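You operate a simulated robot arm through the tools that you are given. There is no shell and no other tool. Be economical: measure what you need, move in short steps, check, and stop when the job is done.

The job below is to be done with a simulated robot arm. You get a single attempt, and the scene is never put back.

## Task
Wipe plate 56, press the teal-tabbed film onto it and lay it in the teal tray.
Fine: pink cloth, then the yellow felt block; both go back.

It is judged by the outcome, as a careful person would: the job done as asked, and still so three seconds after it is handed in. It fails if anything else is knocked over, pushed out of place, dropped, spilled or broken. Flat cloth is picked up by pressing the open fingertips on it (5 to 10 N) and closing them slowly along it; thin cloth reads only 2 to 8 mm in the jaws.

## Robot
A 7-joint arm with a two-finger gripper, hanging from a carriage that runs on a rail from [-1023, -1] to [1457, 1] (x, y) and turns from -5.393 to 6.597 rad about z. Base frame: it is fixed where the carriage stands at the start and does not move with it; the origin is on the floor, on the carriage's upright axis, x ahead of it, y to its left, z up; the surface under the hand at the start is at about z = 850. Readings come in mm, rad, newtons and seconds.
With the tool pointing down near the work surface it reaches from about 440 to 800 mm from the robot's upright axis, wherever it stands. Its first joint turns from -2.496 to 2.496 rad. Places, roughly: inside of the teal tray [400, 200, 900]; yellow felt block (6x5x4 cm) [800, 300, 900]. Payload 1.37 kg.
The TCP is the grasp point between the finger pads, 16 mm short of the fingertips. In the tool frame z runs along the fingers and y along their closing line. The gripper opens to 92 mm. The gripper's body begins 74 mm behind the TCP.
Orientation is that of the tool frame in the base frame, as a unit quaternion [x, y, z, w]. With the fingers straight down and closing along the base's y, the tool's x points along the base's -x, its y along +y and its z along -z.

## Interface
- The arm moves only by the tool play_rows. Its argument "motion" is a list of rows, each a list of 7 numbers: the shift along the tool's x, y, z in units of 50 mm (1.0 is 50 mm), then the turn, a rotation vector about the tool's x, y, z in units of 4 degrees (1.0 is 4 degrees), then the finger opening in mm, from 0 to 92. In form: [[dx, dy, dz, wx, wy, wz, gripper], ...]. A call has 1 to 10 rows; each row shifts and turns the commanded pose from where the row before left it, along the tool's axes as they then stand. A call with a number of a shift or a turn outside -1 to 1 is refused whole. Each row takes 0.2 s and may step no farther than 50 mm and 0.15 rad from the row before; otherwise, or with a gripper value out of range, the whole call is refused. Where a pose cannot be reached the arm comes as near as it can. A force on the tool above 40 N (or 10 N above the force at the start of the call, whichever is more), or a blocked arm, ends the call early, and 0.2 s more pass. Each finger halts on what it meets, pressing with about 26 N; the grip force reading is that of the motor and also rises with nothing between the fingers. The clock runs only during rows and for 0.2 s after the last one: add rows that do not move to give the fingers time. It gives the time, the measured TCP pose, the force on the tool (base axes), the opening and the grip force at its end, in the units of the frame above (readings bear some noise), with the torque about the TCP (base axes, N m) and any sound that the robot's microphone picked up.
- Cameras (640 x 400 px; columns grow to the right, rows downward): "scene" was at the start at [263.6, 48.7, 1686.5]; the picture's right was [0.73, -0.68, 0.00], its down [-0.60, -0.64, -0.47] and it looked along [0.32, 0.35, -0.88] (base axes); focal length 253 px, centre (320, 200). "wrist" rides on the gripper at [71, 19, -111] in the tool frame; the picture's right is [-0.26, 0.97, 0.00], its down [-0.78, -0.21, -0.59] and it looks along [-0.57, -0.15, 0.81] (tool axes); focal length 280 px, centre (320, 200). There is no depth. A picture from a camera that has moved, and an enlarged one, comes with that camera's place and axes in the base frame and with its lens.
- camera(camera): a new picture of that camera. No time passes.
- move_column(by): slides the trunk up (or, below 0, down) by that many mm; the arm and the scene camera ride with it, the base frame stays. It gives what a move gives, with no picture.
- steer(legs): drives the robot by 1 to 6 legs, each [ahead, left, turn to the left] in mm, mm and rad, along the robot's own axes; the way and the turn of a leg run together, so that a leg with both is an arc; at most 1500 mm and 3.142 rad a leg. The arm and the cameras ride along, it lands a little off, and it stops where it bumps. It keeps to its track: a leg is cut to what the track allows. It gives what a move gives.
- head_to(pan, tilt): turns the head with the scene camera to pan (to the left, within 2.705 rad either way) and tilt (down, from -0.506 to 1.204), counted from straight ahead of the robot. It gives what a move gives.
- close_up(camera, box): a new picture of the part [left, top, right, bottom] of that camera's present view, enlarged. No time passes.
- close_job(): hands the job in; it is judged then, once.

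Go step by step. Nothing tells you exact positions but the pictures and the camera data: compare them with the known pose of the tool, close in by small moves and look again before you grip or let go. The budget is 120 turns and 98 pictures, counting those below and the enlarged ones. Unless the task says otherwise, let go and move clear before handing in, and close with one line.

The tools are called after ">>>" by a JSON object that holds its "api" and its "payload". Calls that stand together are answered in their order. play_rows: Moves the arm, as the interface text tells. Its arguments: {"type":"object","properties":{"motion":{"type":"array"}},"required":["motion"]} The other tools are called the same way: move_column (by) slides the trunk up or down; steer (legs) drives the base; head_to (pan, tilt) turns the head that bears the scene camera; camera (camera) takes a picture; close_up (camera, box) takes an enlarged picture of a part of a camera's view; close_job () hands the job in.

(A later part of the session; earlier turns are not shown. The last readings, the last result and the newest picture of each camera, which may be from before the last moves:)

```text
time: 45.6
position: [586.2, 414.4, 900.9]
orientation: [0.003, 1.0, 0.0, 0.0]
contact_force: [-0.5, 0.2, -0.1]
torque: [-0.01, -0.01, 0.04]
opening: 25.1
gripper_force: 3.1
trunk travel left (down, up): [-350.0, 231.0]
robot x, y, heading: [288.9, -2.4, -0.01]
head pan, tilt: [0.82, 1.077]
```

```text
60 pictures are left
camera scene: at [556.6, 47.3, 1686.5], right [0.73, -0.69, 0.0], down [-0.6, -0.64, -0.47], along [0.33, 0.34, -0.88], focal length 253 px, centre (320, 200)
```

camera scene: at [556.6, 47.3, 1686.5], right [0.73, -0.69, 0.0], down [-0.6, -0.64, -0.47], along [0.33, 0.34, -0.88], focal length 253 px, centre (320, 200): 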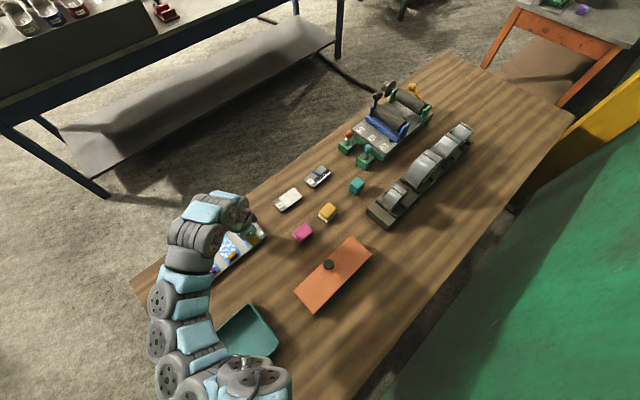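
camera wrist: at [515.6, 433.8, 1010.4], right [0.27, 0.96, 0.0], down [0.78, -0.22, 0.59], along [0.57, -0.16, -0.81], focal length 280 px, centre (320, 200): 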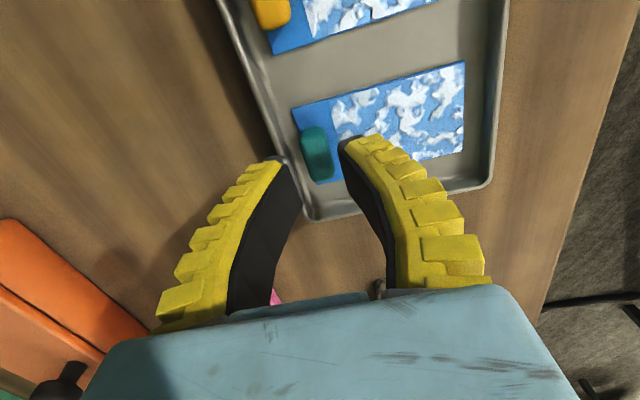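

>>> {"api": "play_rows", "payload": {"motion": [[0, -0.03, 0.2, 0, 0, 0, 17], [0, 0, 0.16, 0, 0, 0, 17], [0, 0, 0, 0, 0, 0, 17]]}}

>>> {"api": "camera", "payload": {"camera": "wrist"}}

```text
time: 46.4
position: [586.6, 412.6, 880.9]
orientation: [0.002, 1.0, -0.001, 0.0]
contact_force: [0.1, -0.3, -1.0]
torque: [0.03, 0.0, -0.03]
opening: 21.3
gripper_force: 2.6
trunk travel left (down, up): [-350.0, 231.0]
robot x, y, heading: [294.4, 1.3, -0.005]
head pan, tilt: [0.82, 1.077]
```

```text
59 pictures are left
camera wrist: at [515.8, 432.1, 992.4], right [0.27, 0.96, 0.0], down [0.78, -0.22, 0.59], along [0.57, -0.16, -0.81], focal length 280 px, centre (320, 200)
```

wrist: 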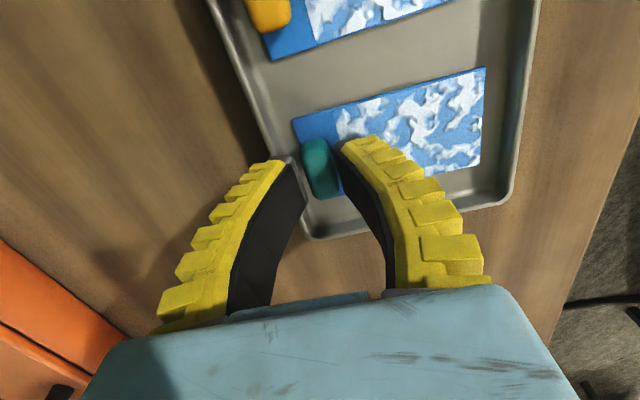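

>>> {"api": "play_rows", "payload": {"motion": [[-0.02, 0, 0.1, 0, 0, 0, 17], [0, 0, 0, 0, 0, 0, 17]]}}

>>> {"api": "close_up", "payload": {"camera": "wrist", "box": [250, 90, 410, 250]}}

```text
time: 47.0
position: [586.6, 411.1, 876.2]
orientation: [0.004, 1.0, -0.002, -0.001]
contact_force: [-9.4, -9.0, 19.5]
torque: [-0.45, 0.11, -0.23]
opening: 28.1
gripper_force: 5.2
trunk travel left (down, up): [-350.0, 231.0]
robot x, y, heading: [290.7, 0.2, -0.008]
head pan, tilt: [0.82, 1.077]
```

```text
2.50 times, centred on (330, 170) of wrist
camera zoom: at [515.9, 431.2, 987.6], right [0.27, 0.96, 0.0], down [0.78, -0.22, 0.59], along [0.57, -0.16, -0.81], focal length 701 px, centre (295, 275)
```

zoom: 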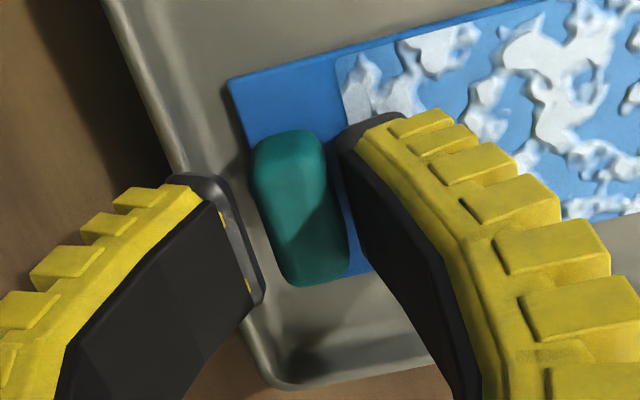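

The -y finger landed on the tray's rim; I lift off at once, narrow the opening and shift to +y.

>>> {"api": "play_rows", "payload": {"motion": [[0, 0, -0.2, 0, 0, 0, 17], [0, 0.05, 0, 0, 0, 0, 13], [0, 0, 0, 0, 0, 0, 13], [0, 0, 0, 0, 0, 0, 13]]}}

>>> {"api": "close_up", "payload": {"camera": "wrist", "box": [220, 60, 420, 240]}}

```text
time: 48.0
position: [589.3, 414.9, 887.9]
orientation: [0.002, 1.0, 0.0, 0.0]
contact_force: [-0.4, -0.2, -0.2]
torque: [0.01, -0.02, 0.03]
opening: 17.3
gripper_force: 3.3
trunk travel left (down, up): [-350.0, 231.0]
robot x, y, heading: [294.8, 0.6, -0.01]
head pan, tilt: [0.82, 1.077]
```

```text
2.22 times, centred on (320, 150) of wrist
camera zoom: at [516.8, 434.5, 997.9], right [0.27, 0.96, 0.0], down [0.78, -0.22, 0.59], along [0.57, -0.16, -0.81], focal length 623 px, centre (320, 311)
```

zoom: 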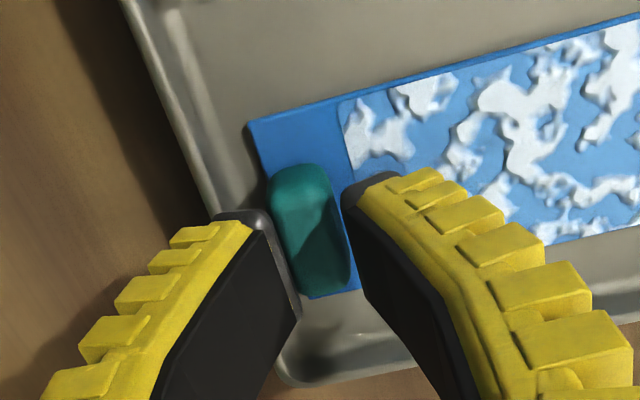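

The rim is too close for this grip direction: the tab (35 mm along x) is better gripped along x. I raise and turn the tool 90° so the fingers close along x.

>>> {"api": "play_rows", "payload": {"motion": [[0, 0, -0.6, 0, 0, 1, 40], [0, 0, -0.6, 0, 0, 1, 40], [0, 0, 0, 0, 0, 1, 40], [0, 0, 0, 0, 0, 1, 40], [0, 0, 0, 0, 0, 1, 40], [0, 0, 0, 0, 0, 1, 40], [0, 0, 0, 0, 0, 1, 40], [0, 0, 0, 0, 0, 1, 40], [0, 0, 0, 0, 0, 1, 40], [0, 0, 0, 0, 0, 1, 40]]}}

>>> {"api": "play_rows", "payload": {"motion": [[0, 0, 0, 0, 0, 1, 40], [0, 0, 0, 0, 0, 1, 40], [0, 0, 0, 0, 0, 1, 40], [0, 0, 0, 0, 0, 1, 40], [0, 0, 0, 0, 0, 1, 40], [0, 0, 0, 0, 0, 1, 40], [0, 0, 0, 0, 0, 1, 40], [0, 0, 0, 0, 0, 1, 40], [0, 0, 0, 0, 0, 1, 40], [0, 0, 0, 0, 0, 1, 40]]}}

>>> {"api": "play_rows", "payload": {"motion": [[0, 0, 0, 0, 0, 1, 40], [0, 0, 0, 0, 0, 1, 40], [0, 0, 0, 0, 0, 0.5, 40], [0, 0, 0, 0, 0, 0, 40]]}}

>>> {"api": "camera", "payload": {"camera": "wrist"}}

```text
time: 50.2
position: [587.8, 414.8, 946.6]
orientation: [0.345, 0.939, 0.0, 0.001]
contact_force: [-0.8, 0.2, 0.2]
torque: [0.01, 0.03, -0.02]
opening: 43.4
gripper_force: 2.9
trunk travel left (down, up): [-350.0, 231.0]
robot x, y, heading: [289.9, 2.8, -0.011]
head pan, tilt: [0.82, 1.077]
```

```text
time: 52.4
position: [588.5, 415.5, 947.5]
orientation: [0.645, 0.764, 0.0, 0.001]
contact_force: [-1.2, 0.4, -0.7]
torque: [-0.02, -0.02, -0.01]
opening: 43.3
gripper_force: 2.7
trunk travel left (down, up): [-350.0, 231.0]
robot x, y, heading: [292.0, 0.6, -0.006]
head pan, tilt: [0.82, 1.077]
```

```text
time: 53.4
position: [588.2, 414.3, 947.7]
orientation: [0.71, 0.705, 0.0, 0.0]
contact_force: [0.3, -0.6, -0.1]
torque: [-0.02, -0.01, 0.03]
opening: 43.5
gripper_force: 2.1
trunk travel left (down, up): [-350.0, 231.0]
robot x, y, heading: [288.1, -2.7, -0.01]
head pan, tilt: [0.82, 1.077]
```

```text
56 pictures are left
camera wrist: at [607.4, 485.6, 1057.4], right [0.96, -0.27, 0.0], down [-0.22, -0.78, 0.59], along [-0.16, -0.57, -0.81], focal length 280 px, centre (320, 200)
```

wrist: 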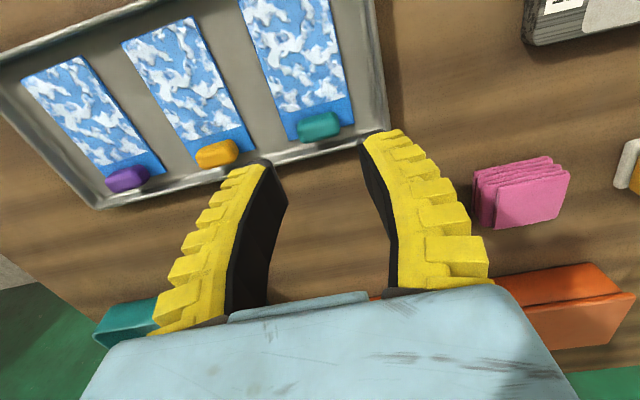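

The tool is turned; the tab centres at [587,413]. I descend with the fingers straddling it along x.

>>> {"api": "play_rows", "payload": {"motion": [[0, -0.02, 0.6, 0, 0, 0, 40], [0, 0, 0.5, 0, 0, 0, 40], [0, 0, 0, 0, 0, 0, 40]]}}

>>> {"api": "camera", "payload": {"camera": "wrist"}}

```text
time: 54.2
position: [588.2, 415.5, 891.8]
orientation: [0.709, 0.705, 0.0, 0.0]
contact_force: [-0.4, 0.8, 0.0]
torque: [0.06, 0.0, 0.02]
opening: 43.2
gripper_force: 2.3
trunk travel left (down, up): [-350.0, 231.0]
robot x, y, heading: [290.4, 0.2, -0.008]
head pan, tilt: [0.82, 1.077]
```

```text
55 pictures are left
camera wrist: at [606.7, 485.9, 1002.6], right [0.96, -0.27, 0.0], down [-0.22, -0.78, 0.59], along [-0.16, -0.57, -0.81], focal length 280 px, centre (320, 200)
```

wrist: 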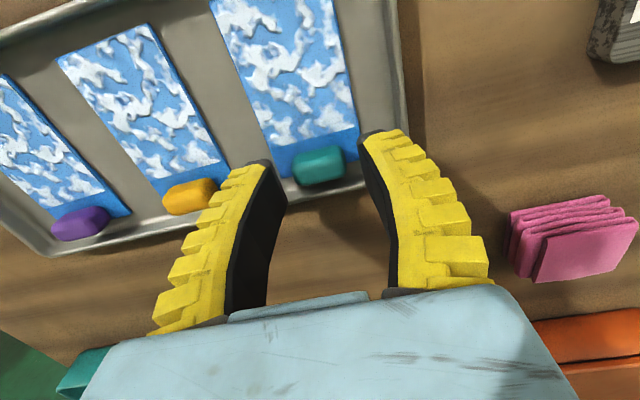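

>>> {"api": "play_rows", "payload": {"motion": [[0, -0.02, 0.15, 0, 0, 0, 40], [0, 0, 0.12, 0, 0, 0, 40], [0, 0, 0, 0, 0, 0, 40]]}}

>>> {"api": "camera", "payload": {"camera": "wrist"}}

```text
time: 55.0
position: [586.2, 414.0, 879.0]
orientation: [0.709, 0.705, 0.0, 0.0]
contact_force: [0.8, -0.6, -0.5]
torque: [-0.01, 0.01, 0.02]
opening: 43.2
gripper_force: 2.3
trunk travel left (down, up): [-350.0, 231.0]
robot x, y, heading: [288.7, 1.0, -0.005]
head pan, tilt: [0.82, 1.077]
```

```text
54 pictures are left
camera wrist: at [605.6, 485.6, 988.9], right [0.96, -0.27, 0.0], down [-0.22, -0.78, 0.59], along [-0.16, -0.57, -0.81], focal length 280 px, centre (320, 200)
```

wrist: 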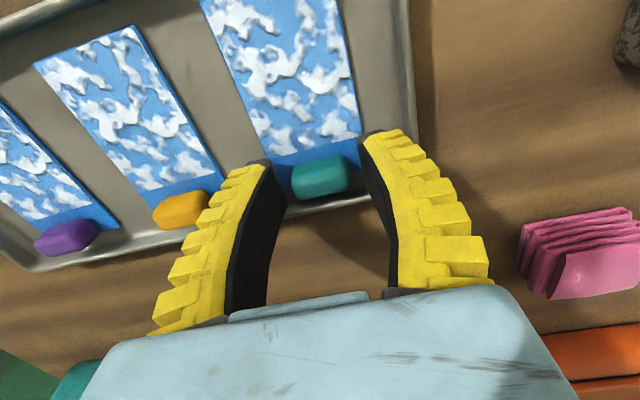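

Well centred. I lower a few more millimetres, checking the force.

>>> {"api": "play_rows", "payload": {"motion": [[0, 0.01, 0.07, 0, 0, 0, 40], [0, 0, 0, 0, 0, 0, 40]]}}

>>> {"api": "close_up", "payload": {"camera": "wrist", "box": [240, 100, 420, 240]}}

```text
time: 55.6
position: [586.7, 414.4, 875.6]
orientation: [0.708, 0.706, 0.0, 0.0]
contact_force: [-0.2, 0.7, 0.3]
torque: [-0.01, -0.03, 0.01]
opening: 43.3
gripper_force: 2.7
trunk travel left (down, up): [-350.0, 231.0]
robot x, y, heading: [289.7, 3.2, -0.006]
head pan, tilt: [0.82, 1.077]
```

```text
2.86 times, centred on (330, 170) of wrist
camera zoom: at [606.0, 485.7, 985.2], right [0.96, -0.27, 0.0], down [-0.22, -0.78, 0.59], along [-0.16, -0.57, -0.81], focal length 801 px, centre (291, 286)
```

zoom: 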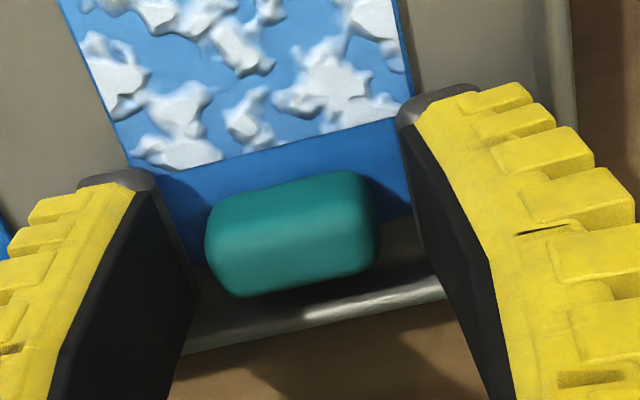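

>>> {"api": "play_rows", "payload": {"motion": [[0, 0, 0.04, 0, 0, 0, 40], [0, 0, 0, 0, 0, 0, 34], [0, 0, 0, 0, 0, 0, 28], [0, 0, 0, 0, 0, 0, 22], [0, 0, 0, 0, 0, 0, 22], [0, 0, 0, 0, 0, 0, 22]]}}

>>> {"api": "close_up", "payload": {"camera": "wrist", "box": [240, 100, 420, 240]}}

```text
time: 57.0
position: [587.1, 416.4, 873.6]
orientation: [0.709, 0.706, 0.0, 0.0]
contact_force: [-0.8, -1.5, 13.3]
torque: [-0.02, 0.01, 0.01]
opening: 23.6
gripper_force: 25.9
trunk travel left (down, up): [-350.0, 231.0]
robot x, y, heading: [291.3, 0.7, -0.011]
head pan, tilt: [0.82, 1.077]
```

```text
2.86 times, centred on (330, 170) of wrist
camera zoom: at [606.3, 486.2, 983.7], right [0.96, -0.27, 0.0], down [-0.22, -0.78, 0.59], along [-0.16, -0.57, -0.81], focal length 801 px, centre (291, 286)
```

zoom: 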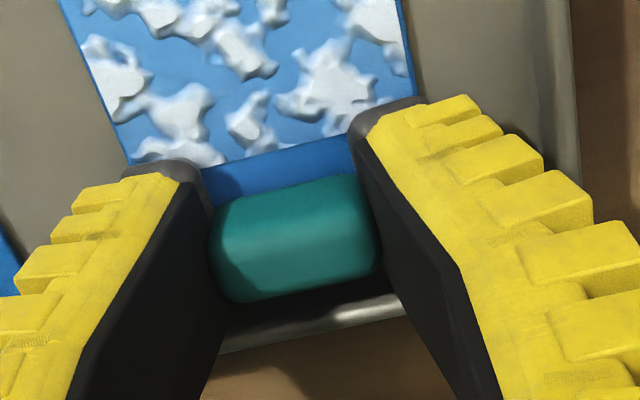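

The tab is gripped (23.6 mm, 26 N). I lift gently and look.

>>> {"api": "play_rows", "payload": {"motion": [[0, 0, -0.2, 0, 0, 0, 15], [0, 0, -0.4, 0, 0, 0, 15], [0, 0, -0.6, 0, 0, 0, 15], [0, 0, -0.4, 0, 0, 0, 15], [0, 0, 0, 0, 0, 0, 15]]}}

>>> {"api": "camera", "payload": {"camera": "wrist"}}

>>> {"api": "close_up", "payload": {"camera": "scene", "box": [160, 180, 300, 290]}}

```text
time: 58.2
position: [586.9, 414.8, 952.7]
orientation: [0.709, 0.705, 0.001, 0.0]
contact_force: [-0.1, 0.6, -0.6]
torque: [-0.02, -0.01, -0.01]
opening: 20.7
gripper_force: 25.7
trunk travel left (down, up): [-350.0, 231.0]
robot x, y, heading: [289.4, -1.8, -0.008]
head pan, tilt: [0.82, 1.077]
```

```text
51 pictures are left
camera wrist: at [605.6, 485.9, 1063.8], right [0.96, -0.27, 0.0], down [-0.22, -0.78, 0.59], along [-0.16, -0.57, -0.81], focal length 280 px, centre (320, 200)
```

wrist: 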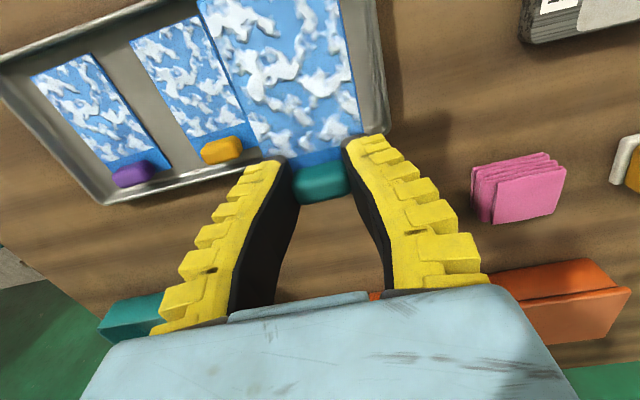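

```text
3.64 times, centred on (230, 235) of scene
camera zoom: at [556.6, 47.4, 1686.5], right [0.73, -0.69, 0.0], down [-0.6, -0.64, -0.47], along [0.33, 0.34, -0.88], focal length 920 px, centre (647, 73)
```

zoom: 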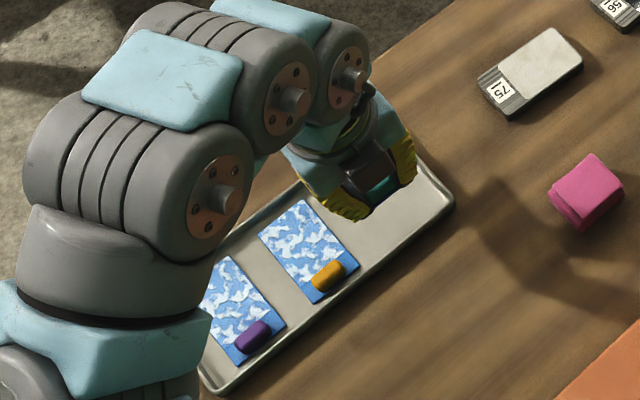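

>>> {"api": "close_up", "payload": {"camera": "wrist", "box": [180, 0, 400, 210]}}

```text
1.90 times, centred on (290, 105) of wrist
camera zoom: at [605.6, 485.9, 1063.8], right [0.96, -0.27, 0.0], down [-0.22, -0.78, 0.59], along [-0.16, -0.57, -0.81], focal length 534 px, centre (377, 381)
```

zoom: 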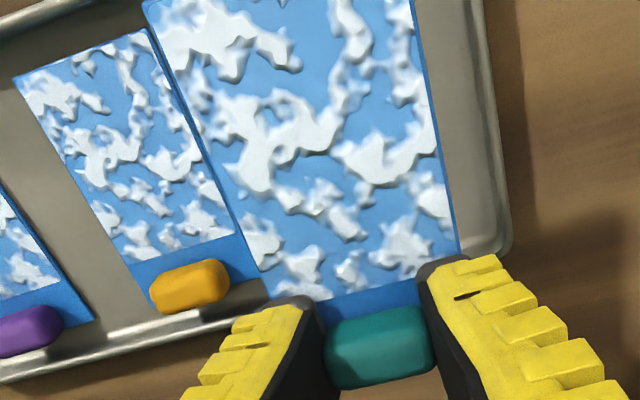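

The film is rigid, level, and held square; its printed part starts about 10 mm from the TCP on the tool's +x side. I'll turn back 90° so the print lies at -x of the tab, leaving the tab past the plate's free end and the number readable.

>>> {"api": "steer", "payload": {"legs": [[75, 0, 0]]}}

>>> {"api": "play_rows", "payload": {"motion": [[0, 0, -0.3, 0, 0, -1, 15], [0, 0, 0, 0, 0, -1, 15], [0, 0, 0, 0, 0, -1, 15], [0, 0, 0, 0, 0, -1, 15], [0, 0, 0, 0, 0, -1, 15], [0, 0, 0, 0, 0, -1, 15], [0, 0, 0, 0, 0, -1, 15], [0, 0, 0, 0, 0, -1, 15], [0, 0, 0, 0, 0, -1, 15], [0, 0, 0, 0, 0, -1, 15]]}}

>>> {"api": "play_rows", "payload": {"motion": [[0, 0, 0, 0, 0, -1, 15], [0, 0, 0, 0, 0, -1, 15], [0, 0, 0, 0, 0, -1, 15], [0, 0, 0, 0, 0, -1, 15], [0, 0, 0, 0, 0, -1, 15], [0, 0, 0, 0, 0, -1, 15], [0, 0, 0, 0, 0, -1, 15], [0, 0, 0, 0, 0, -1, 15], [0, 0, 0, 0, 0, -1, 15], [0, 0, 0, 0, 0, -1, 15]]}}

>>> {"api": "play_rows", "payload": {"motion": [[0, 0, 0, 0, 0, -1, 15], [0, 0, 0, 0, 0, -1, 15], [0, 0, 0, 0, 0, -0.5, 15], [-0.8, 0.1, 0, 0, 0, 0, 15], [-0.8, 0.1, 0, 0, 0, 0, 15], [-0.8, 0.1, 0, 0, 0, 0, 15], [-0.8, 0.1, 0, 0, 0, 0, 15], [-0.8, 0.1, 0, 0, 0, 0, 15], [0, 0, 0, 0, 0, 0, 15]]}}

```text
time: 59.2
position: [661.9, 414.7, 953.6]
orientation: [0.709, 0.705, -0.001, 0.0]
contact_force: [0.5, -0.3, -0.2]
torque: [0.0, -0.03, -0.01]
opening: 20.4
gripper_force: 25.9
trunk travel left (down, up): [-350.0, 231.0]
robot x, y, heading: [366.1, -4.1, -0.002]
head pan, tilt: [0.82, 1.077]
```

```text
time: 61.4
position: [659.5, 414.9, 967.9]
orientation: [0.424, 0.905, 0.0, 0.0]
contact_force: [-0.2, 0.0, -1.0]
torque: [-0.04, -0.05, -0.01]
opening: 20.2
gripper_force: 26.5
trunk travel left (down, up): [-350.0, 231.0]
robot x, y, heading: [366.1, 1.8, -0.006]
head pan, tilt: [0.82, 1.077]
```

```text
time: 63.6
position: [660.8, 414.8, 967.8]
orientation: [0.09, 0.996, 0.0, 0.001]
contact_force: [-0.1, 0.1, -0.1]
torque: [-0.01, 0.02, -0.04]
opening: 20.4
gripper_force: 26.0
trunk travel left (down, up): [-350.0, 231.0]
robot x, y, heading: [365.1, 1.0, -0.007]
head pan, tilt: [0.82, 1.077]
```

```text
time: 65.6
position: [862.8, 440.1, 968.0]
orientation: [0.003, 1.0, 0.0, 0.001]
contact_force: [0.5, -0.4, 0.5]
torque: [-0.04, -0.02, -0.02]
opening: 20.2
gripper_force: 25.9
trunk travel left (down, up): [-350.0, 231.0]
robot x, y, heading: [367.2, 0.7, -0.002]
head pan, tilt: [0.82, 1.077]
```

>>> {"api": "play_rows", "payload": {"motion": [[-0.8, 0.06, 0, 0, 0, 0, 15], [-0.8, 0.06, 0, 0, 0, 0, 15], [-0.78, 0.07, 0, 0, 0, 0, 15], [0, 0, 0.4, 0, 0, 0, 15], [0, 0, 0.4, 0, 0, 0, 15], [0, 0, 0, 0, 0, 0, 15]]}}

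>>> {"api": "camera", "payload": {"camera": "wrist"}}

>>> {"api": "camera", "payload": {"camera": "scene"}}

```text
time: 67.0
position: [981.4, 448.3, 928.5]
orientation: [0.001, 1.0, 0.0, 0.0]
contact_force: [0.6, 1.0, -0.7]
torque: [0.0, -0.02, -0.01]
opening: 20.2
gripper_force: 25.6
trunk travel left (down, up): [-350.0, 231.0]
robot x, y, heading: [364.8, -1.3, -0.003]
head pan, tilt: [0.82, 1.077]
```

```text
48 pictures are left
camera wrist: at [910.0, 467.9, 1038.4], right [0.27, 0.96, 0.0], down [0.78, -0.22, 0.59], along [0.57, -0.16, -0.81], focal length 280 px, centre (320, 200)
```

wrist: 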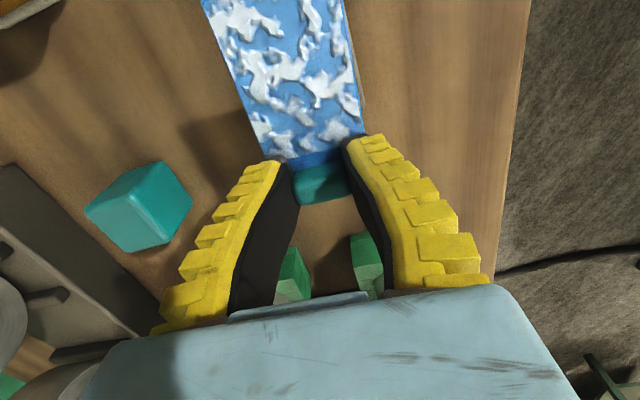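

```text
47 pictures are left
camera scene: at [631.4, 47.5, 1686.5], right [0.73, -0.69, 0.0], down [-0.6, -0.64, -0.47], along [0.33, 0.34, -0.88], focal length 253 px, centre (320, 200)
```

scene: 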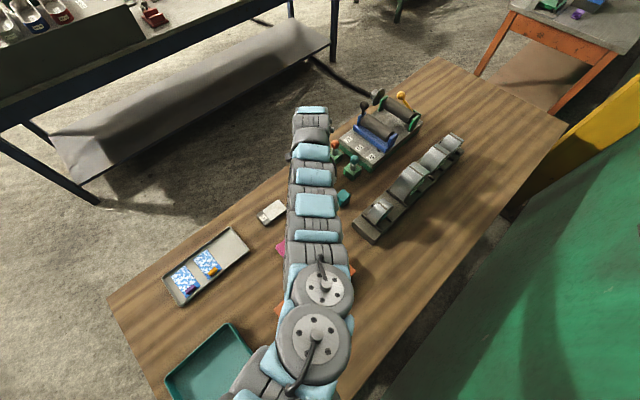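

The film's edges (y 424–475.6) line up with the plate's (424–476). I nudge 1.4 mm to +x and descend close.

>>> {"api": "play_rows", "payload": {"motion": [[-0.028, 0.006, 0.3, 0, 0, 0, 15], [0, 0, 0.4, 0, 0, 0, 15], [0, 0, 0, 0, 0, 0, 15]]}}

>>> {"api": "close_up", "payload": {"camera": "wrist", "box": [180, 0, 400, 210]}}

```text
time: 67.8
position: [982.4, 448.2, 893.8]
orientation: [0.002, 1.0, 0.0, 0.0]
contact_force: [-0.3, 1.0, 0.0]
torque: [-0.02, -0.05, -0.02]
opening: 20.5
gripper_force: 26.1
trunk travel left (down, up): [-350.0, 231.0]
robot x, y, heading: [368.1, 0.5, -0.006]
head pan, tilt: [0.82, 1.077]
```

```text
1.90 times, centred on (290, 105) of wrist
camera zoom: at [910.6, 468.5, 1003.4], right [0.27, 0.96, 0.0], down [0.78, -0.22, 0.59], along [0.57, -0.16, -0.81], focal length 534 px, centre (377, 381)
```

zoom: 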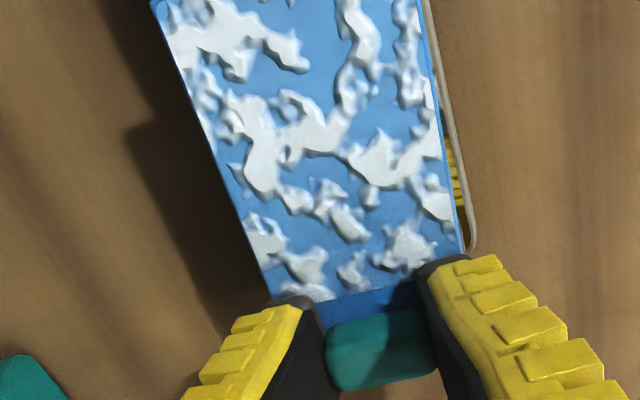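

The plate's right edge shows about 2 mm beyond the film, so I shift +1.5 mm in y and lower in small steps.

>>> {"api": "play_rows", "payload": {"motion": [[0, 0.035, 0.06, 0, 0, 0, 15], [0, 0, 0.04, 0, 0, 0, 15], [0, 0, 0, 0, 0, 0, 15]]}}

>>> {"api": "close_up", "payload": {"camera": "wrist", "box": [180, 0, 400, 210]}}

```text
time: 68.6
position: [980.9, 450.6, 887.4]
orientation: [0.004, 1.0, -0.001, 0.0]
contact_force: [0.0, -0.2, -0.3]
torque: [0.03, 0.0, -0.01]
opening: 20.4
gripper_force: 26.2
trunk travel left (down, up): [-350.0, 231.0]
robot x, y, heading: [369.4, 2.4, -0.007]
head pan, tilt: [0.82, 1.077]
```

```text
1.90 times, centred on (290, 105) of wrist
camera zoom: at [910.4, 470.2, 998.6], right [0.27, 0.96, 0.0], down [0.78, -0.22, 0.59], along [0.57, -0.16, -0.81], focal length 534 px, centre (377, 381)
```

zoom: 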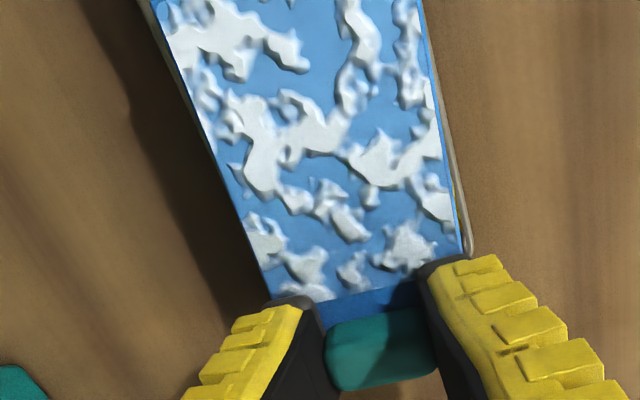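

Nearly aligned; I see about 1.4° of relative yaw, so I correct that and then lower to contact.

>>> {"api": "play_rows", "payload": {"motion": [[0.012, 0.014, 0, 0, 0, -0.35, 15], [0, 0, 0.02, 0, 0, 0, 15], [0, 0, 0, 0, 0, 0, 15]]}}

>>> {"api": "close_up", "payload": {"camera": "wrist", "box": [180, 0, 400, 210]}}

```text
time: 69.4
position: [980.7, 451.1, 886.4]
orientation: [-0.009, 1.0, 0.001, 0.0]
contact_force: [0.0, -0.4, -0.1]
torque: [-0.02, -0.02, 0.01]
opening: 20.2
gripper_force: 26.1
trunk travel left (down, up): [-350.0, 231.0]
robot x, y, heading: [368.0, 3.2, -0.004]
head pan, tilt: [0.82, 1.077]
```

```text
1.90 times, centred on (290, 105) of wrist
camera zoom: at [909.4, 469.0, 997.7], right [0.24, 0.97, 0.0], down [0.78, -0.2, 0.59], along [0.57, -0.14, -0.81], focal length 534 px, centre (377, 381)
```

zoom: 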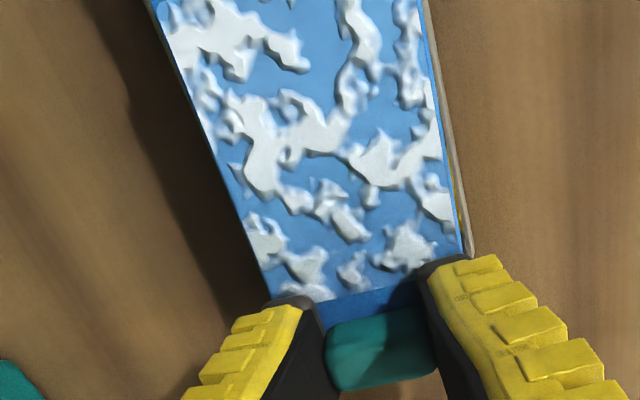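

>>> {"api": "play_rows", "payload": {"motion": [[0, 0.01, 0.03, 0, 0, 0, 15], [0, 0, 0.02, 0, 0, 0, 15], [0, 0, 0, 0, 0, 0, 15]]}}

>>> {"api": "close_up", "payload": {"camera": "wrist", "box": [180, 0, 400, 210]}}

```text
time: 70.2
position: [981.6, 450.8, 885.5]
orientation: [-0.009, 1.0, 0.0, 0.001]
contact_force: [0.4, -0.6, 2.4]
torque: [0.02, 0.11, 0.02]
opening: 20.3
gripper_force: 25.5
trunk travel left (down, up): [-350.0, 231.0]
robot x, y, heading: [368.4, 1.8, -0.007]
head pan, tilt: [0.82, 1.077]
```

```text
1.90 times, centred on (290, 105) of wrist
camera zoom: at [909.9, 469.4, 995.4], right [0.24, 0.97, 0.0], down [0.78, -0.2, 0.59], along [0.57, -0.14, -0.81], focal length 534 px, centre (377, 381)
```

zoom: 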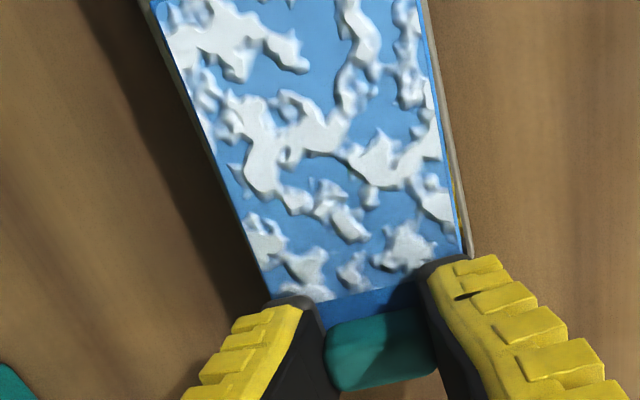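

Contact (2.4 N), margins even on both sides. I release the tab and rise.

>>> {"api": "play_rows", "payload": {"motion": [[0, 0, 0.01, 0, 0, 0, 15], [0, 0, 0, 0, 0, 0, 20], [0, 0, 0, 0, 0, 0, 26], [0, 0, 0, 0, 0, 0, 32], [0, 0, 0, 0, 0, 0, 36], [0, 0, -0.2, 0, 0, 0, 36], [0, 0, -0.6, 0, 0, 0, 36], [0, 0, -0.8, 0, 0, 0, 36], [0, 0, 0, 0, 0, 0, 36]]}}

>>> {"api": "camera", "payload": {"camera": "wrist"}}

```text
time: 72.2
position: [980.6, 451.2, 963.5]
orientation: [-0.01, 1.0, 0.0, 0.001]
contact_force: [-0.1, -0.5, -0.6]
torque: [-0.02, 0.01, -0.03]
opening: 39.5
gripper_force: 2.5
trunk travel left (down, up): [-350.0, 231.0]
robot x, y, heading: [369.9, 0.0, -0.003]
head pan, tilt: [0.82, 1.077]
```

```text
42 pictures are left
camera wrist: at [909.4, 469.0, 1075.1], right [0.24, 0.97, 0.0], down [0.78, -0.2, 0.59], along [0.57, -0.14, -0.81], focal length 280 px, centre (320, 200)
```

wrist: 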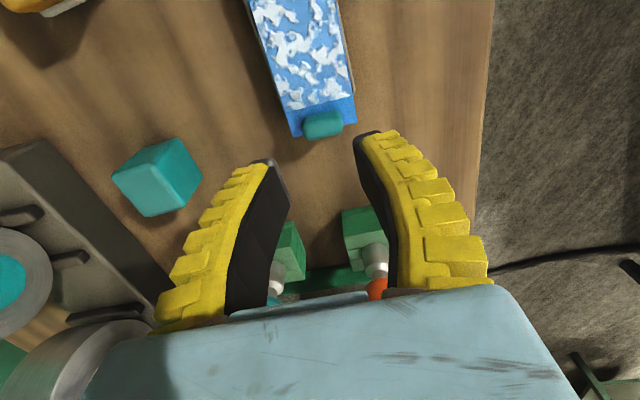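

>>> {"api": "play_rows", "payload": {"motion": [[0.4, -0.5, -0.1, 0, 0, 0.35, 80], [0.4, -0.5, -0.1, 0, 0, 0, 80], [0.4, -0.5, 0, 0, 0, 0, 80], [0.4, -0.5, 0, 0, 0, 0, 80], [0, 0, 0, 0, 0, 0, 80]]}}

>>> {"api": "camera", "payload": {"camera": "wrist"}}

>>> {"api": "close_up", "payload": {"camera": "wrist", "box": [370, 10, 530, 170]}}

```text
time: 73.4
position: [901.9, 349.7, 974.6]
orientation: [0.003, 1.0, 0.001, 0.0]
contact_force: [-0.4, -0.6, -0.7]
torque: [0.03, 0.0, -0.02]
opening: 81.2
gripper_force: 1.1
trunk travel left (down, up): [-350.0, 231.0]
robot x, y, heading: [368.8, 0.7, -0.007]
head pan, tilt: [0.82, 1.077]
```

```text
41 pictures are left
camera wrist: at [828.9, 370.0, 1085.0], right [0.27, 0.96, 0.0], down [0.78, -0.22, 0.59], along [0.57, -0.16, -0.81], focal length 280 px, centre (320, 200)
```

wrist: 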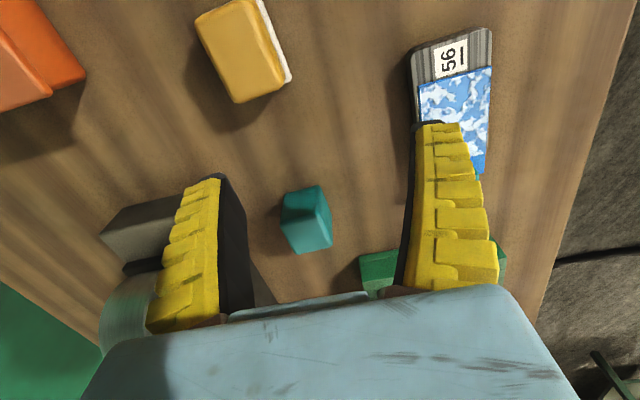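

```text
2.50 times, centred on (450, 90) of wrist
camera zoom: at [828.9, 370.0, 1085.0], right [0.27, 0.96, 0.0], down [0.78, -0.22, 0.59], along [0.57, -0.16, -0.81], focal length 701 px, centre (-5, 475)
```

zoom: 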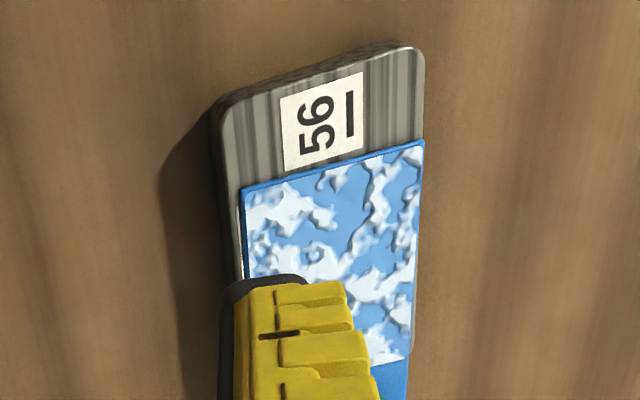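

>>> {"api": "play_rows", "payload": {"motion": [[0, -0.3, 0, 0, 0, 0, 30], [0, 0, 0, 0, 0, 0, 30], [0, 0, 0, 0, 0, 0, 30]]}}

>>> {"api": "close_up", "payload": {"camera": "wrist", "box": [390, 10, 550, 190]}}

```text
time: 74.2
position: [899.7, 336.8, 974.7]
orientation: [0.002, 1.0, 0.0, 0.0]
contact_force: [0.1, 0.2, -0.2]
torque: [0.01, 0.03, -0.01]
opening: 33.7
gripper_force: 2.7
trunk travel left (down, up): [-350.0, 231.0]
robot x, y, heading: [368.4, 3.4, -0.0]
head pan, tilt: [0.82, 1.077]
```

```text
2.22 times, centred on (470, 100) of wrist
camera zoom: at [829.4, 355.9, 1085.1], right [0.27, 0.96, 0.0], down [0.78, -0.22, 0.59], along [0.57, -0.16, -0.81], focal length 623 px, centre (-13, 422)
```

zoom: 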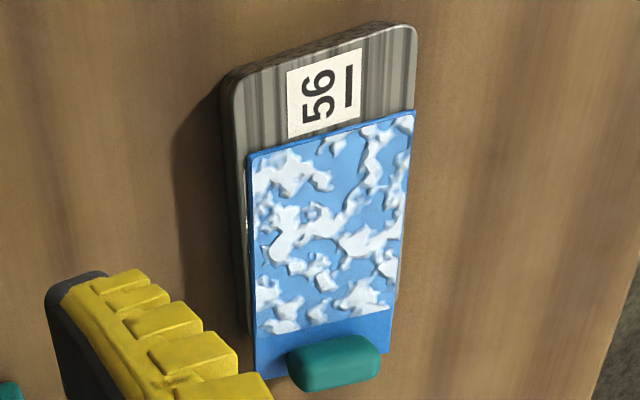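

The film sits square on the face with the number readable. Now the yellow block, near [840,314]: I move above it and look.

>>> {"api": "play_rows", "payload": {"motion": [[0.5, -0.15, 0, 0, 0, 0, 60], [0.5, -0.15, 0.1, 0, 0, 0, 80], [0.2, -0.1, 0.2, 0, 0, 0, 80], [0, 0, 0, 0, 0, 0, 80]]}}

>>> {"api": "camera", "payload": {"camera": "wrist"}}

```text
time: 75.2
position: [840.6, 316.0, 959.3]
orientation: [0.002, 1.0, 0.0, 0.0]
contact_force: [-0.1, 0.1, 0.5]
torque: [-0.02, 0.01, -0.02]
opening: 81.3
gripper_force: 1.2
trunk travel left (down, up): [-350.0, 231.0]
robot x, y, heading: [364.7, 3.5, -0.003]
head pan, tilt: [0.82, 1.077]
```

```text
38 pictures are left
camera wrist: at [769.8, 336.4, 1069.7], right [0.27, 0.96, 0.0], down [0.78, -0.22, 0.59], along [0.57, -0.16, -0.81], focal length 280 px, centre (320, 200)
```

wrist: 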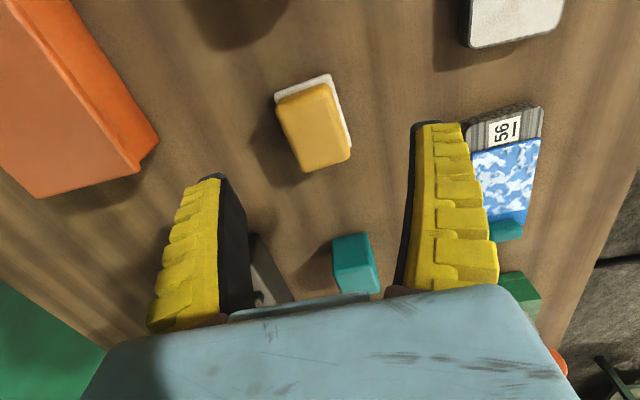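

The block is centred at [840.4,314.3] with about +5° yaw. I match the yaw and descend to grip it.

>>> {"api": "play_rows", "payload": {"motion": [[0, -0.03, 0.3, 0, 0, -0.6, 80], [0, 0, 0.4, 0, 0, -0.6, 80], [0, 0, 0, 0, 0, 0, 80]]}}

>>> {"api": "camera", "payload": {"camera": "wrist"}}

```text
time: 76.0
position: [840.4, 314.7, 922.8]
orientation: [-0.039, 0.999, 0.0, 0.0]
contact_force: [0.0, 0.0, 0.4]
torque: [0.0, -0.04, 0.01]
opening: 81.1
gripper_force: 0.7
trunk travel left (down, up): [-350.0, 231.0]
robot x, y, heading: [365.3, -1.4, -0.004]
head pan, tilt: [0.82, 1.077]
```

```text
37 pictures are left
camera wrist: at [768.0, 329.0, 1034.3], right [0.18, 0.98, 0.0], down [0.79, -0.15, 0.59], along [0.58, -0.11, -0.81], focal length 280 px, centre (320, 200)
```

wrist: 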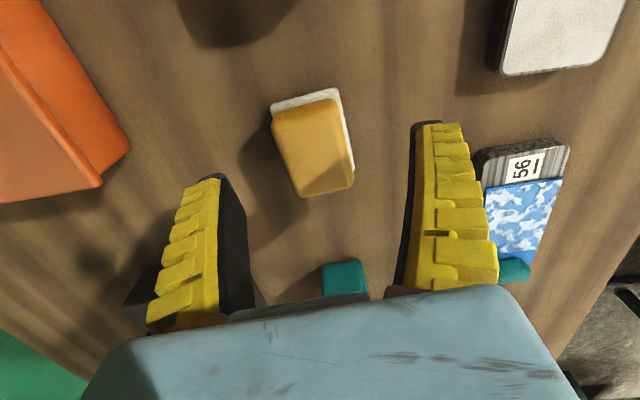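

>>> {"api": "play_rows", "payload": {"motion": [[0, 0, 0.4, 0, 0, 0, 80], [0, 0, 0.35, 0, 0, 0, 80], [0, 0, 0.05, 0, 0, 0, 80], [0, 0, 0, 0, 0, 0, 80]]}}

>>> {"api": "camera", "payload": {"camera": "wrist"}}

```text
time: 77.0
position: [841.4, 314.3, 884.1]
orientation: [-0.04, 0.999, 0.0, 0.001]
contact_force: [0.4, -0.3, -0.4]
torque: [-0.01, -0.01, 0.0]
opening: 81.4
gripper_force: 0.7
trunk travel left (down, up): [-350.0, 231.0]
robot x, y, heading: [366.9, 0.7, -0.004]
head pan, tilt: [0.82, 1.077]
```

```text
36 pictures are left
camera wrist: at [768.1, 329.0, 994.8], right [0.19, 0.98, 0.0], down [0.79, -0.15, 0.59], along [0.58, -0.11, -0.81], focal length 280 px, centre (320, 200)
```

wrist: 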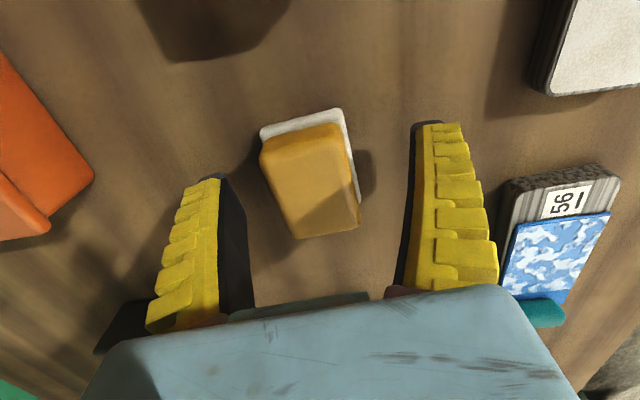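

>>> {"api": "play_rows", "payload": {"motion": [[0, 0, 0, 0, 0, 0, 62], [0, 0, 0, 0, 0, 0, 48], [0, 0, 0, 0, 0, 0, 34], [0, 0, 0, 0, 0, 0, 25], [0, 0, 0, 0, 0, 0, 25]]}}

>>> {"api": "camera", "payload": {"camera": "wrist"}}

```text
time: 78.2
position: [840.7, 314.7, 885.6]
orientation: [-0.039, 0.999, 0.0, 0.0]
contact_force: [-4.4, -1.9, 15.7]
torque: [-0.06, 0.06, -0.02]
opening: 40.9
gripper_force: 26.4
trunk travel left (down, up): [-350.0, 231.0]
robot x, y, heading: [370.3, 0.5, -0.01]
head pan, tilt: [0.82, 1.077]
```

```text
35 pictures are left
camera wrist: at [768.2, 329.1, 995.2], right [0.19, 0.98, 0.0], down [0.79, -0.15, 0.59], along [0.58, -0.11, -0.81], focal length 280 px, centre (320, 200)
```

wrist: 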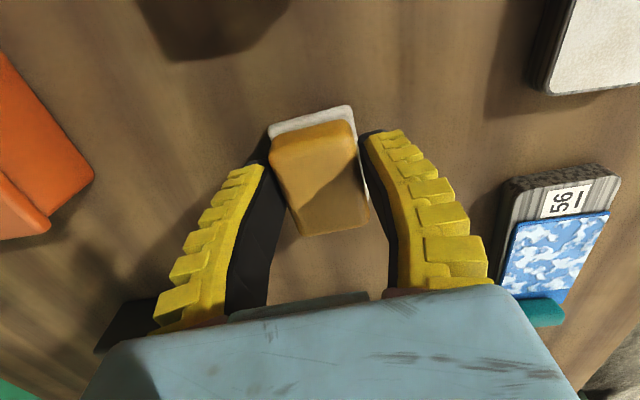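

The block is held (40.9 mm). I lift it, square it up and carry it above the film.

>>> {"api": "play_rows", "payload": {"motion": [[0, 0, -0.5, 0, 0, 0, 25], [0, 0, -0.5, 0, 0, 0.6, 25], [0, 0, -0.4, 0, 0, 0.6, 25], [-0.38, 0.54, 0, 0, 0, 0, 25], [-0.38, 0.54, 0, 0, 0, 0, 25], [-0.38, 0.54, 0, 0, 0, 0, 25], [-0.38, 0.54, 0, 0, 0, 0, 25], [-0.34, 0.54, 0, 0, 0, 0, 25], [0, 0, 0, 0, 0, 0, 25]]}}

>>> {"api": "camera", "payload": {"camera": "wrist"}}

```text
time: 80.2
position: [934.6, 448.2, 952.0]
orientation: [0.003, 1.0, 0.0, 0.0]
contact_force: [0.1, -0.7, -0.8]
torque: [0.0, 0.04, 0.01]
opening: 39.2
gripper_force: 26.1
trunk travel left (down, up): [-350.0, 231.0]
robot x, y, heading: [367.7, 0.7, -0.006]
head pan, tilt: [0.82, 1.077]
```

```text
34 pictures are left
camera wrist: at [863.1, 468.2, 1063.6], right [0.27, 0.96, 0.0], down [0.78, -0.22, 0.59], along [0.57, -0.16, -0.81], focal length 280 px, centre (320, 200)
```

wrist: 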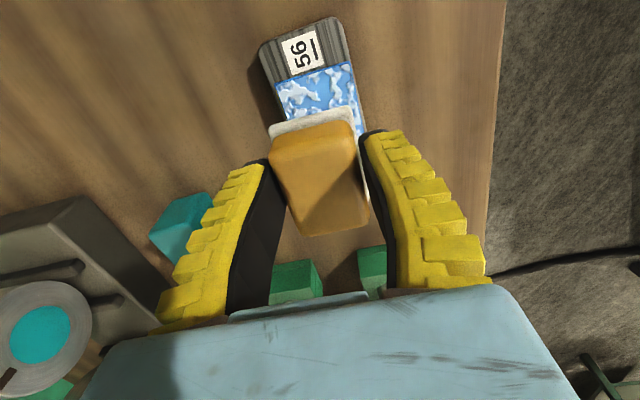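

>>> {"api": "play_rows", "payload": {"motion": [[0, 0.05, 0.4, 0, 0, 0, 25], [0, 0, 0.4, 0, 0, 0, 25], [0, 0, 0.06, 0, 0, 0, 25], [0, 0, 0, 0, 0, 0, 25]]}}

>>> {"api": "camera", "payload": {"camera": "wrist"}}

```text
time: 81.2
position: [933.1, 452.8, 910.6]
orientation: [0.002, 1.0, 0.0, 0.0]
contact_force: [-0.3, 0.2, -1.9]
torque: [0.01, -0.01, -0.02]
opening: 39.4
gripper_force: 25.4
trunk travel left (down, up): [-350.0, 231.0]
robot x, y, heading: [370.7, -0.2, -0.008]
head pan, tilt: [0.82, 1.077]
```

```text
33 pictures are left
camera wrist: at [862.8, 471.6, 1021.2], right [0.27, 0.96, 0.0], down [0.78, -0.22, 0.59], along [0.57, -0.16, -0.81], focal length 280 px, centre (320, 200)
```

wrist: 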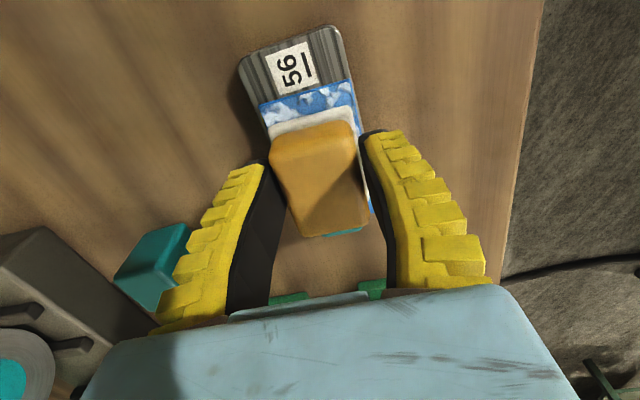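

>>> {"api": "play_rows", "payload": {"motion": [[0, 0, 0.08, 0, 0, 0, 25], [0, 0, 0.06, 0, 0, 0, 25], [0, 0, 0, 0, 0, 0, 25]]}}

```text
time: 82.0
position: [933.0, 451.9, 902.5]
orientation: [0.003, 1.0, 0.0, 0.0]
contact_force: [-0.3, 0.2, -1.6]
torque: [0.0, 0.02, 0.0]
opening: 39.5
gripper_force: 26.1
trunk travel left (down, up): [-350.0, 231.0]
robot x, y, heading: [368.0, -0.4, -0.007]
head pan, tilt: [0.82, 1.077]
```

>>> {"api": "play_rows", "payload": {"motion": [[0, 0, 0.04, 0, 0, 0, 25], [0, 0, 0, 0, 0, 0, 25]]}}

>>> {"api": "play_rows", "payload": {"motion": [[0, 0, 0.03, 0, 0, 0, 25], [0, 0, 0, 0, 0, 0, 25]]}}

```text
time: 82.6
position: [935.0, 451.7, 902.2]
orientation: [0.003, 1.0, -0.001, 0.0]
contact_force: [-1.1, -1.8, 5.6]
torque: [-0.05, 0.06, 0.02]
opening: 39.8
gripper_force: 26.6
trunk travel left (down, up): [-350.0, 231.0]
robot x, y, heading: [364.4, 2.5, -0.005]
head pan, tilt: [0.82, 1.077]
```

```text
time: 83.2
position: [934.1, 452.5, 901.9]
orientation: [0.003, 1.0, 0.001, 0.002]
contact_force: [-3.9, -3.5, 16.5]
torque: [-0.08, 0.14, -0.01]
opening: 40.9
gripper_force: 26.2
trunk travel left (down, up): [-350.0, 231.0]
robot x, y, heading: [368.3, -1.3, -0.006]
head pan, tilt: [0.82, 1.077]
```

Pressing with 16 N at the centre; I hold, then lift and shift to see what changed under it.

>>> {"api": "play_rows", "payload": {"motion": [[0, 0, 0.01, 0, 0, 0, 25], [0, 0, 0, 0, 0, 0, 25], [0, 0, 0, 0, 0, 0, 25], [0, 0, -0.3, 0, 0, 0, 25], [0.5, -0.5, -0.5, 0, 0, 0, 25], [0.5, -0.5, 0, 0, 0, 0, 25], [0, -0.7, 0, 0, 0, 0, 25], [0, -0.7, 0, 0, 0, 0, 25], [0, 0, 0, 0, 0, 0, 25]]}}

>>> {"api": "camera", "payload": {"camera": "wrist"}}

```text
time: 85.2
position: [884.3, 330.5, 940.5]
orientation: [0.003, 1.0, 0.0, 0.0]
contact_force: [0.2, -0.2, -1.3]
torque: [0.02, 0.02, 0.0]
opening: 39.3
gripper_force: 26.5
trunk travel left (down, up): [-350.0, 231.0]
robot x, y, heading: [367.0, 2.1, -0.006]
head pan, tilt: [0.82, 1.077]
```

```text
32 pictures are left
camera wrist: at [813.1, 350.5, 1049.9], right [0.27, 0.96, 0.0], down [0.78, -0.22, 0.59], along [0.57, -0.16, -0.81], focal length 280 px, centre (320, 200)
```

wrist: 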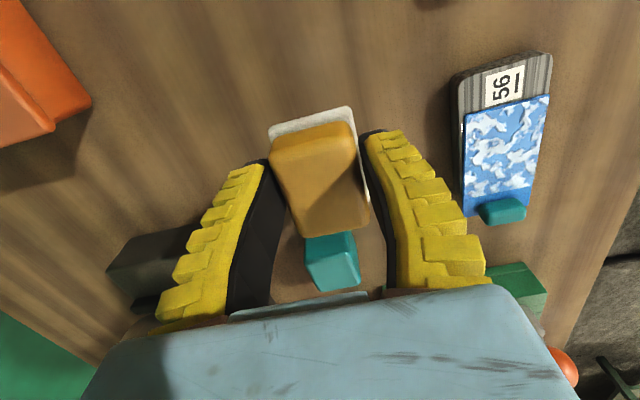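

>>> {"api": "close_up", "payload": {"camera": "wrist", "box": [440, 40, 570, 240]}}

```text
2.00 times, centred on (505, 140) of wrist
camera zoom: at [813.1, 350.5, 1049.9], right [0.27, 0.96, 0.0], down [0.78, -0.22, 0.59], along [0.57, -0.16, -0.81], focal length 561 px, centre (-50, 320)
```

zoom: 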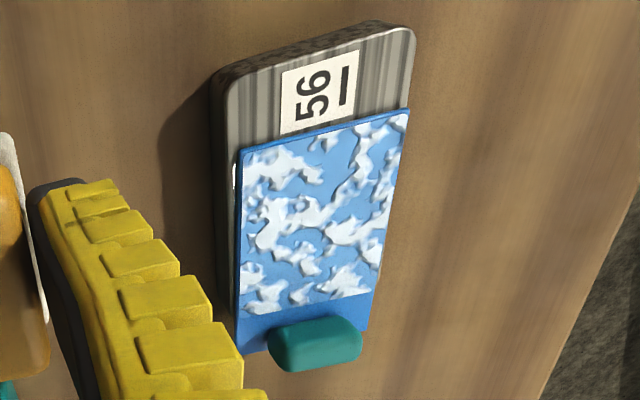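

The film stayed put and aligned, but the surface still looks blistered. I go back and press/smooth over the whole film from the -x end toward the tab.

>>> {"api": "play_rows", "payload": {"motion": [[0, 0.7, 0, 0, 0, 0, 25], [0, 0.7, 0, 0, 0, 0, 25], [-0.4, 0.5, 0, 0, 0, 0, 25], [-0.43, 0.51, 0, 0, 0, 0, 25], [0, 0, 0.5, 0, 0, 0, 25], [0, 0, 0.2, 0, 0, 0, 25], [0, 0, 0, 0, 0, 0, 25]]}}

>>> {"api": "play_rows", "payload": {"motion": [[0, 0, 0.06, 0, 0, 0, 25], [0, 0, 0, 0, 0, 0, 25]]}}

```text
time: 86.8
position: [926.8, 452.5, 904.9]
orientation: [0.003, 1.0, 0.001, 0.0]
contact_force: [0.0, 0.3, -0.6]
torque: [-0.02, 0.03, -0.01]
opening: 39.5
gripper_force: 26.0
trunk travel left (down, up): [-350.0, 231.0]
robot x, y, heading: [365.3, -2.2, -0.005]
head pan, tilt: [0.82, 1.077]
```

```text
time: 87.4
position: [926.2, 452.0, 902.4]
orientation: [0.002, 1.0, 0.0, 0.0]
contact_force: [0.7, 0.0, -0.4]
torque: [0.01, 0.06, -0.01]
opening: 39.3
gripper_force: 26.1
trunk travel left (down, up): [-350.0, 231.0]
robot x, y, heading: [367.0, 0.5, -0.002]
head pan, tilt: [0.82, 1.077]
```

>>> {"api": "play_rows", "payload": {"motion": [[0, 0, 0.06, 0, 0, 0, 25], [0, 0, 0, 0, 0, 0, 25]]}}

>>> {"api": "play_rows", "payload": {"motion": [[0, 0, 0.01, 0, 0, 0, 25], [0, 0, 0, 0, 0, 0, 25]]}}

```text
time: 88.0
position: [927.5, 453.7, 900.2]
orientation: [0.003, 1.0, 0.0, 0.001]
contact_force: [-3.2, -2.5, 19.3]
torque: [-0.03, 0.06, 0.04]
opening: 41.0
gripper_force: 25.6
trunk travel left (down, up): [-350.0, 231.0]
robot x, y, heading: [366.4, 3.9, -0.004]
head pan, tilt: [0.82, 1.077]
```

```text
time: 88.6
position: [928.1, 453.6, 899.9]
orientation: [0.003, 1.0, 0.001, 0.001]
contact_force: [-1.3, -0.6, 19.6]
torque: [0.02, -0.01, 0.04]
opening: 40.9
gripper_force: 25.5
trunk travel left (down, up): [-350.0, 231.0]
robot x, y, heading: [367.2, 1.2, -0.006]
head pan, tilt: [0.82, 1.077]
```

Now a slow smoothing stroke toward the tab under about 19 N.

>>> {"api": "play_rows", "payload": {"motion": [[-0.1, 0, 0, 0, 0, 0, 25], [-0.1, 0, 0, 0, 0, 0, 25], [-0.08, 0, 0, 0, 0, 0, 25], [0, 0, 0, 0, 0, 0, 25]]}}

>>> {"api": "camera", "payload": {"camera": "wrist"}}

```text
time: 89.6
position: [938.8, 453.1, 898.8]
orientation: [0.002, 1.0, 0.0, -0.001]
contact_force: [-4.2, 0.7, 11.9]
torque: [-0.01, 0.07, -0.02]
opening: 40.3
gripper_force: 26.1
trunk travel left (down, up): [-350.0, 231.0]
robot x, y, heading: [368.7, -2.4, 0.001]
head pan, tilt: [0.82, 1.077]
```

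```text
30 pictures are left
camera wrist: at [869.0, 472.9, 1009.6], right [0.27, 0.96, 0.0], down [0.78, -0.22, 0.59], along [0.57, -0.16, -0.81], focal length 280 px, centre (320, 200)
```

wrist: 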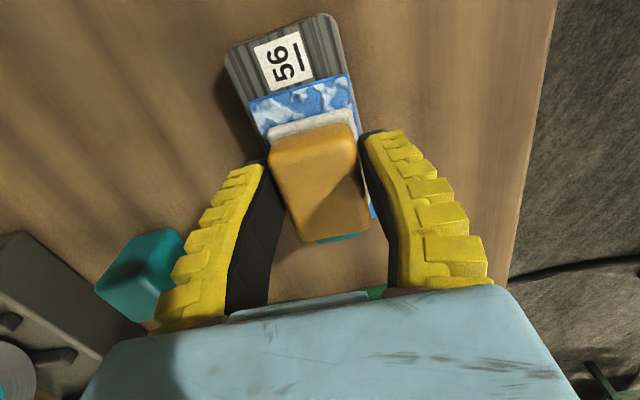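

>>> {"api": "close_up", "payload": {"camera": "wrist", "box": [210, 0, 390, 150]}}

```text
2.67 times, centred on (300, 75) of wrist
camera zoom: at [869.0, 472.9, 1009.6], right [0.27, 0.96, 0.0], down [0.78, -0.22, 0.59], along [0.57, -0.16, -0.81], focal length 748 px, centre (373, 533)
```

zoom: 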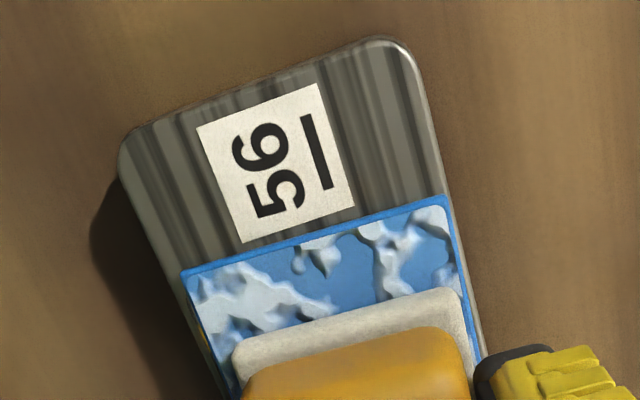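

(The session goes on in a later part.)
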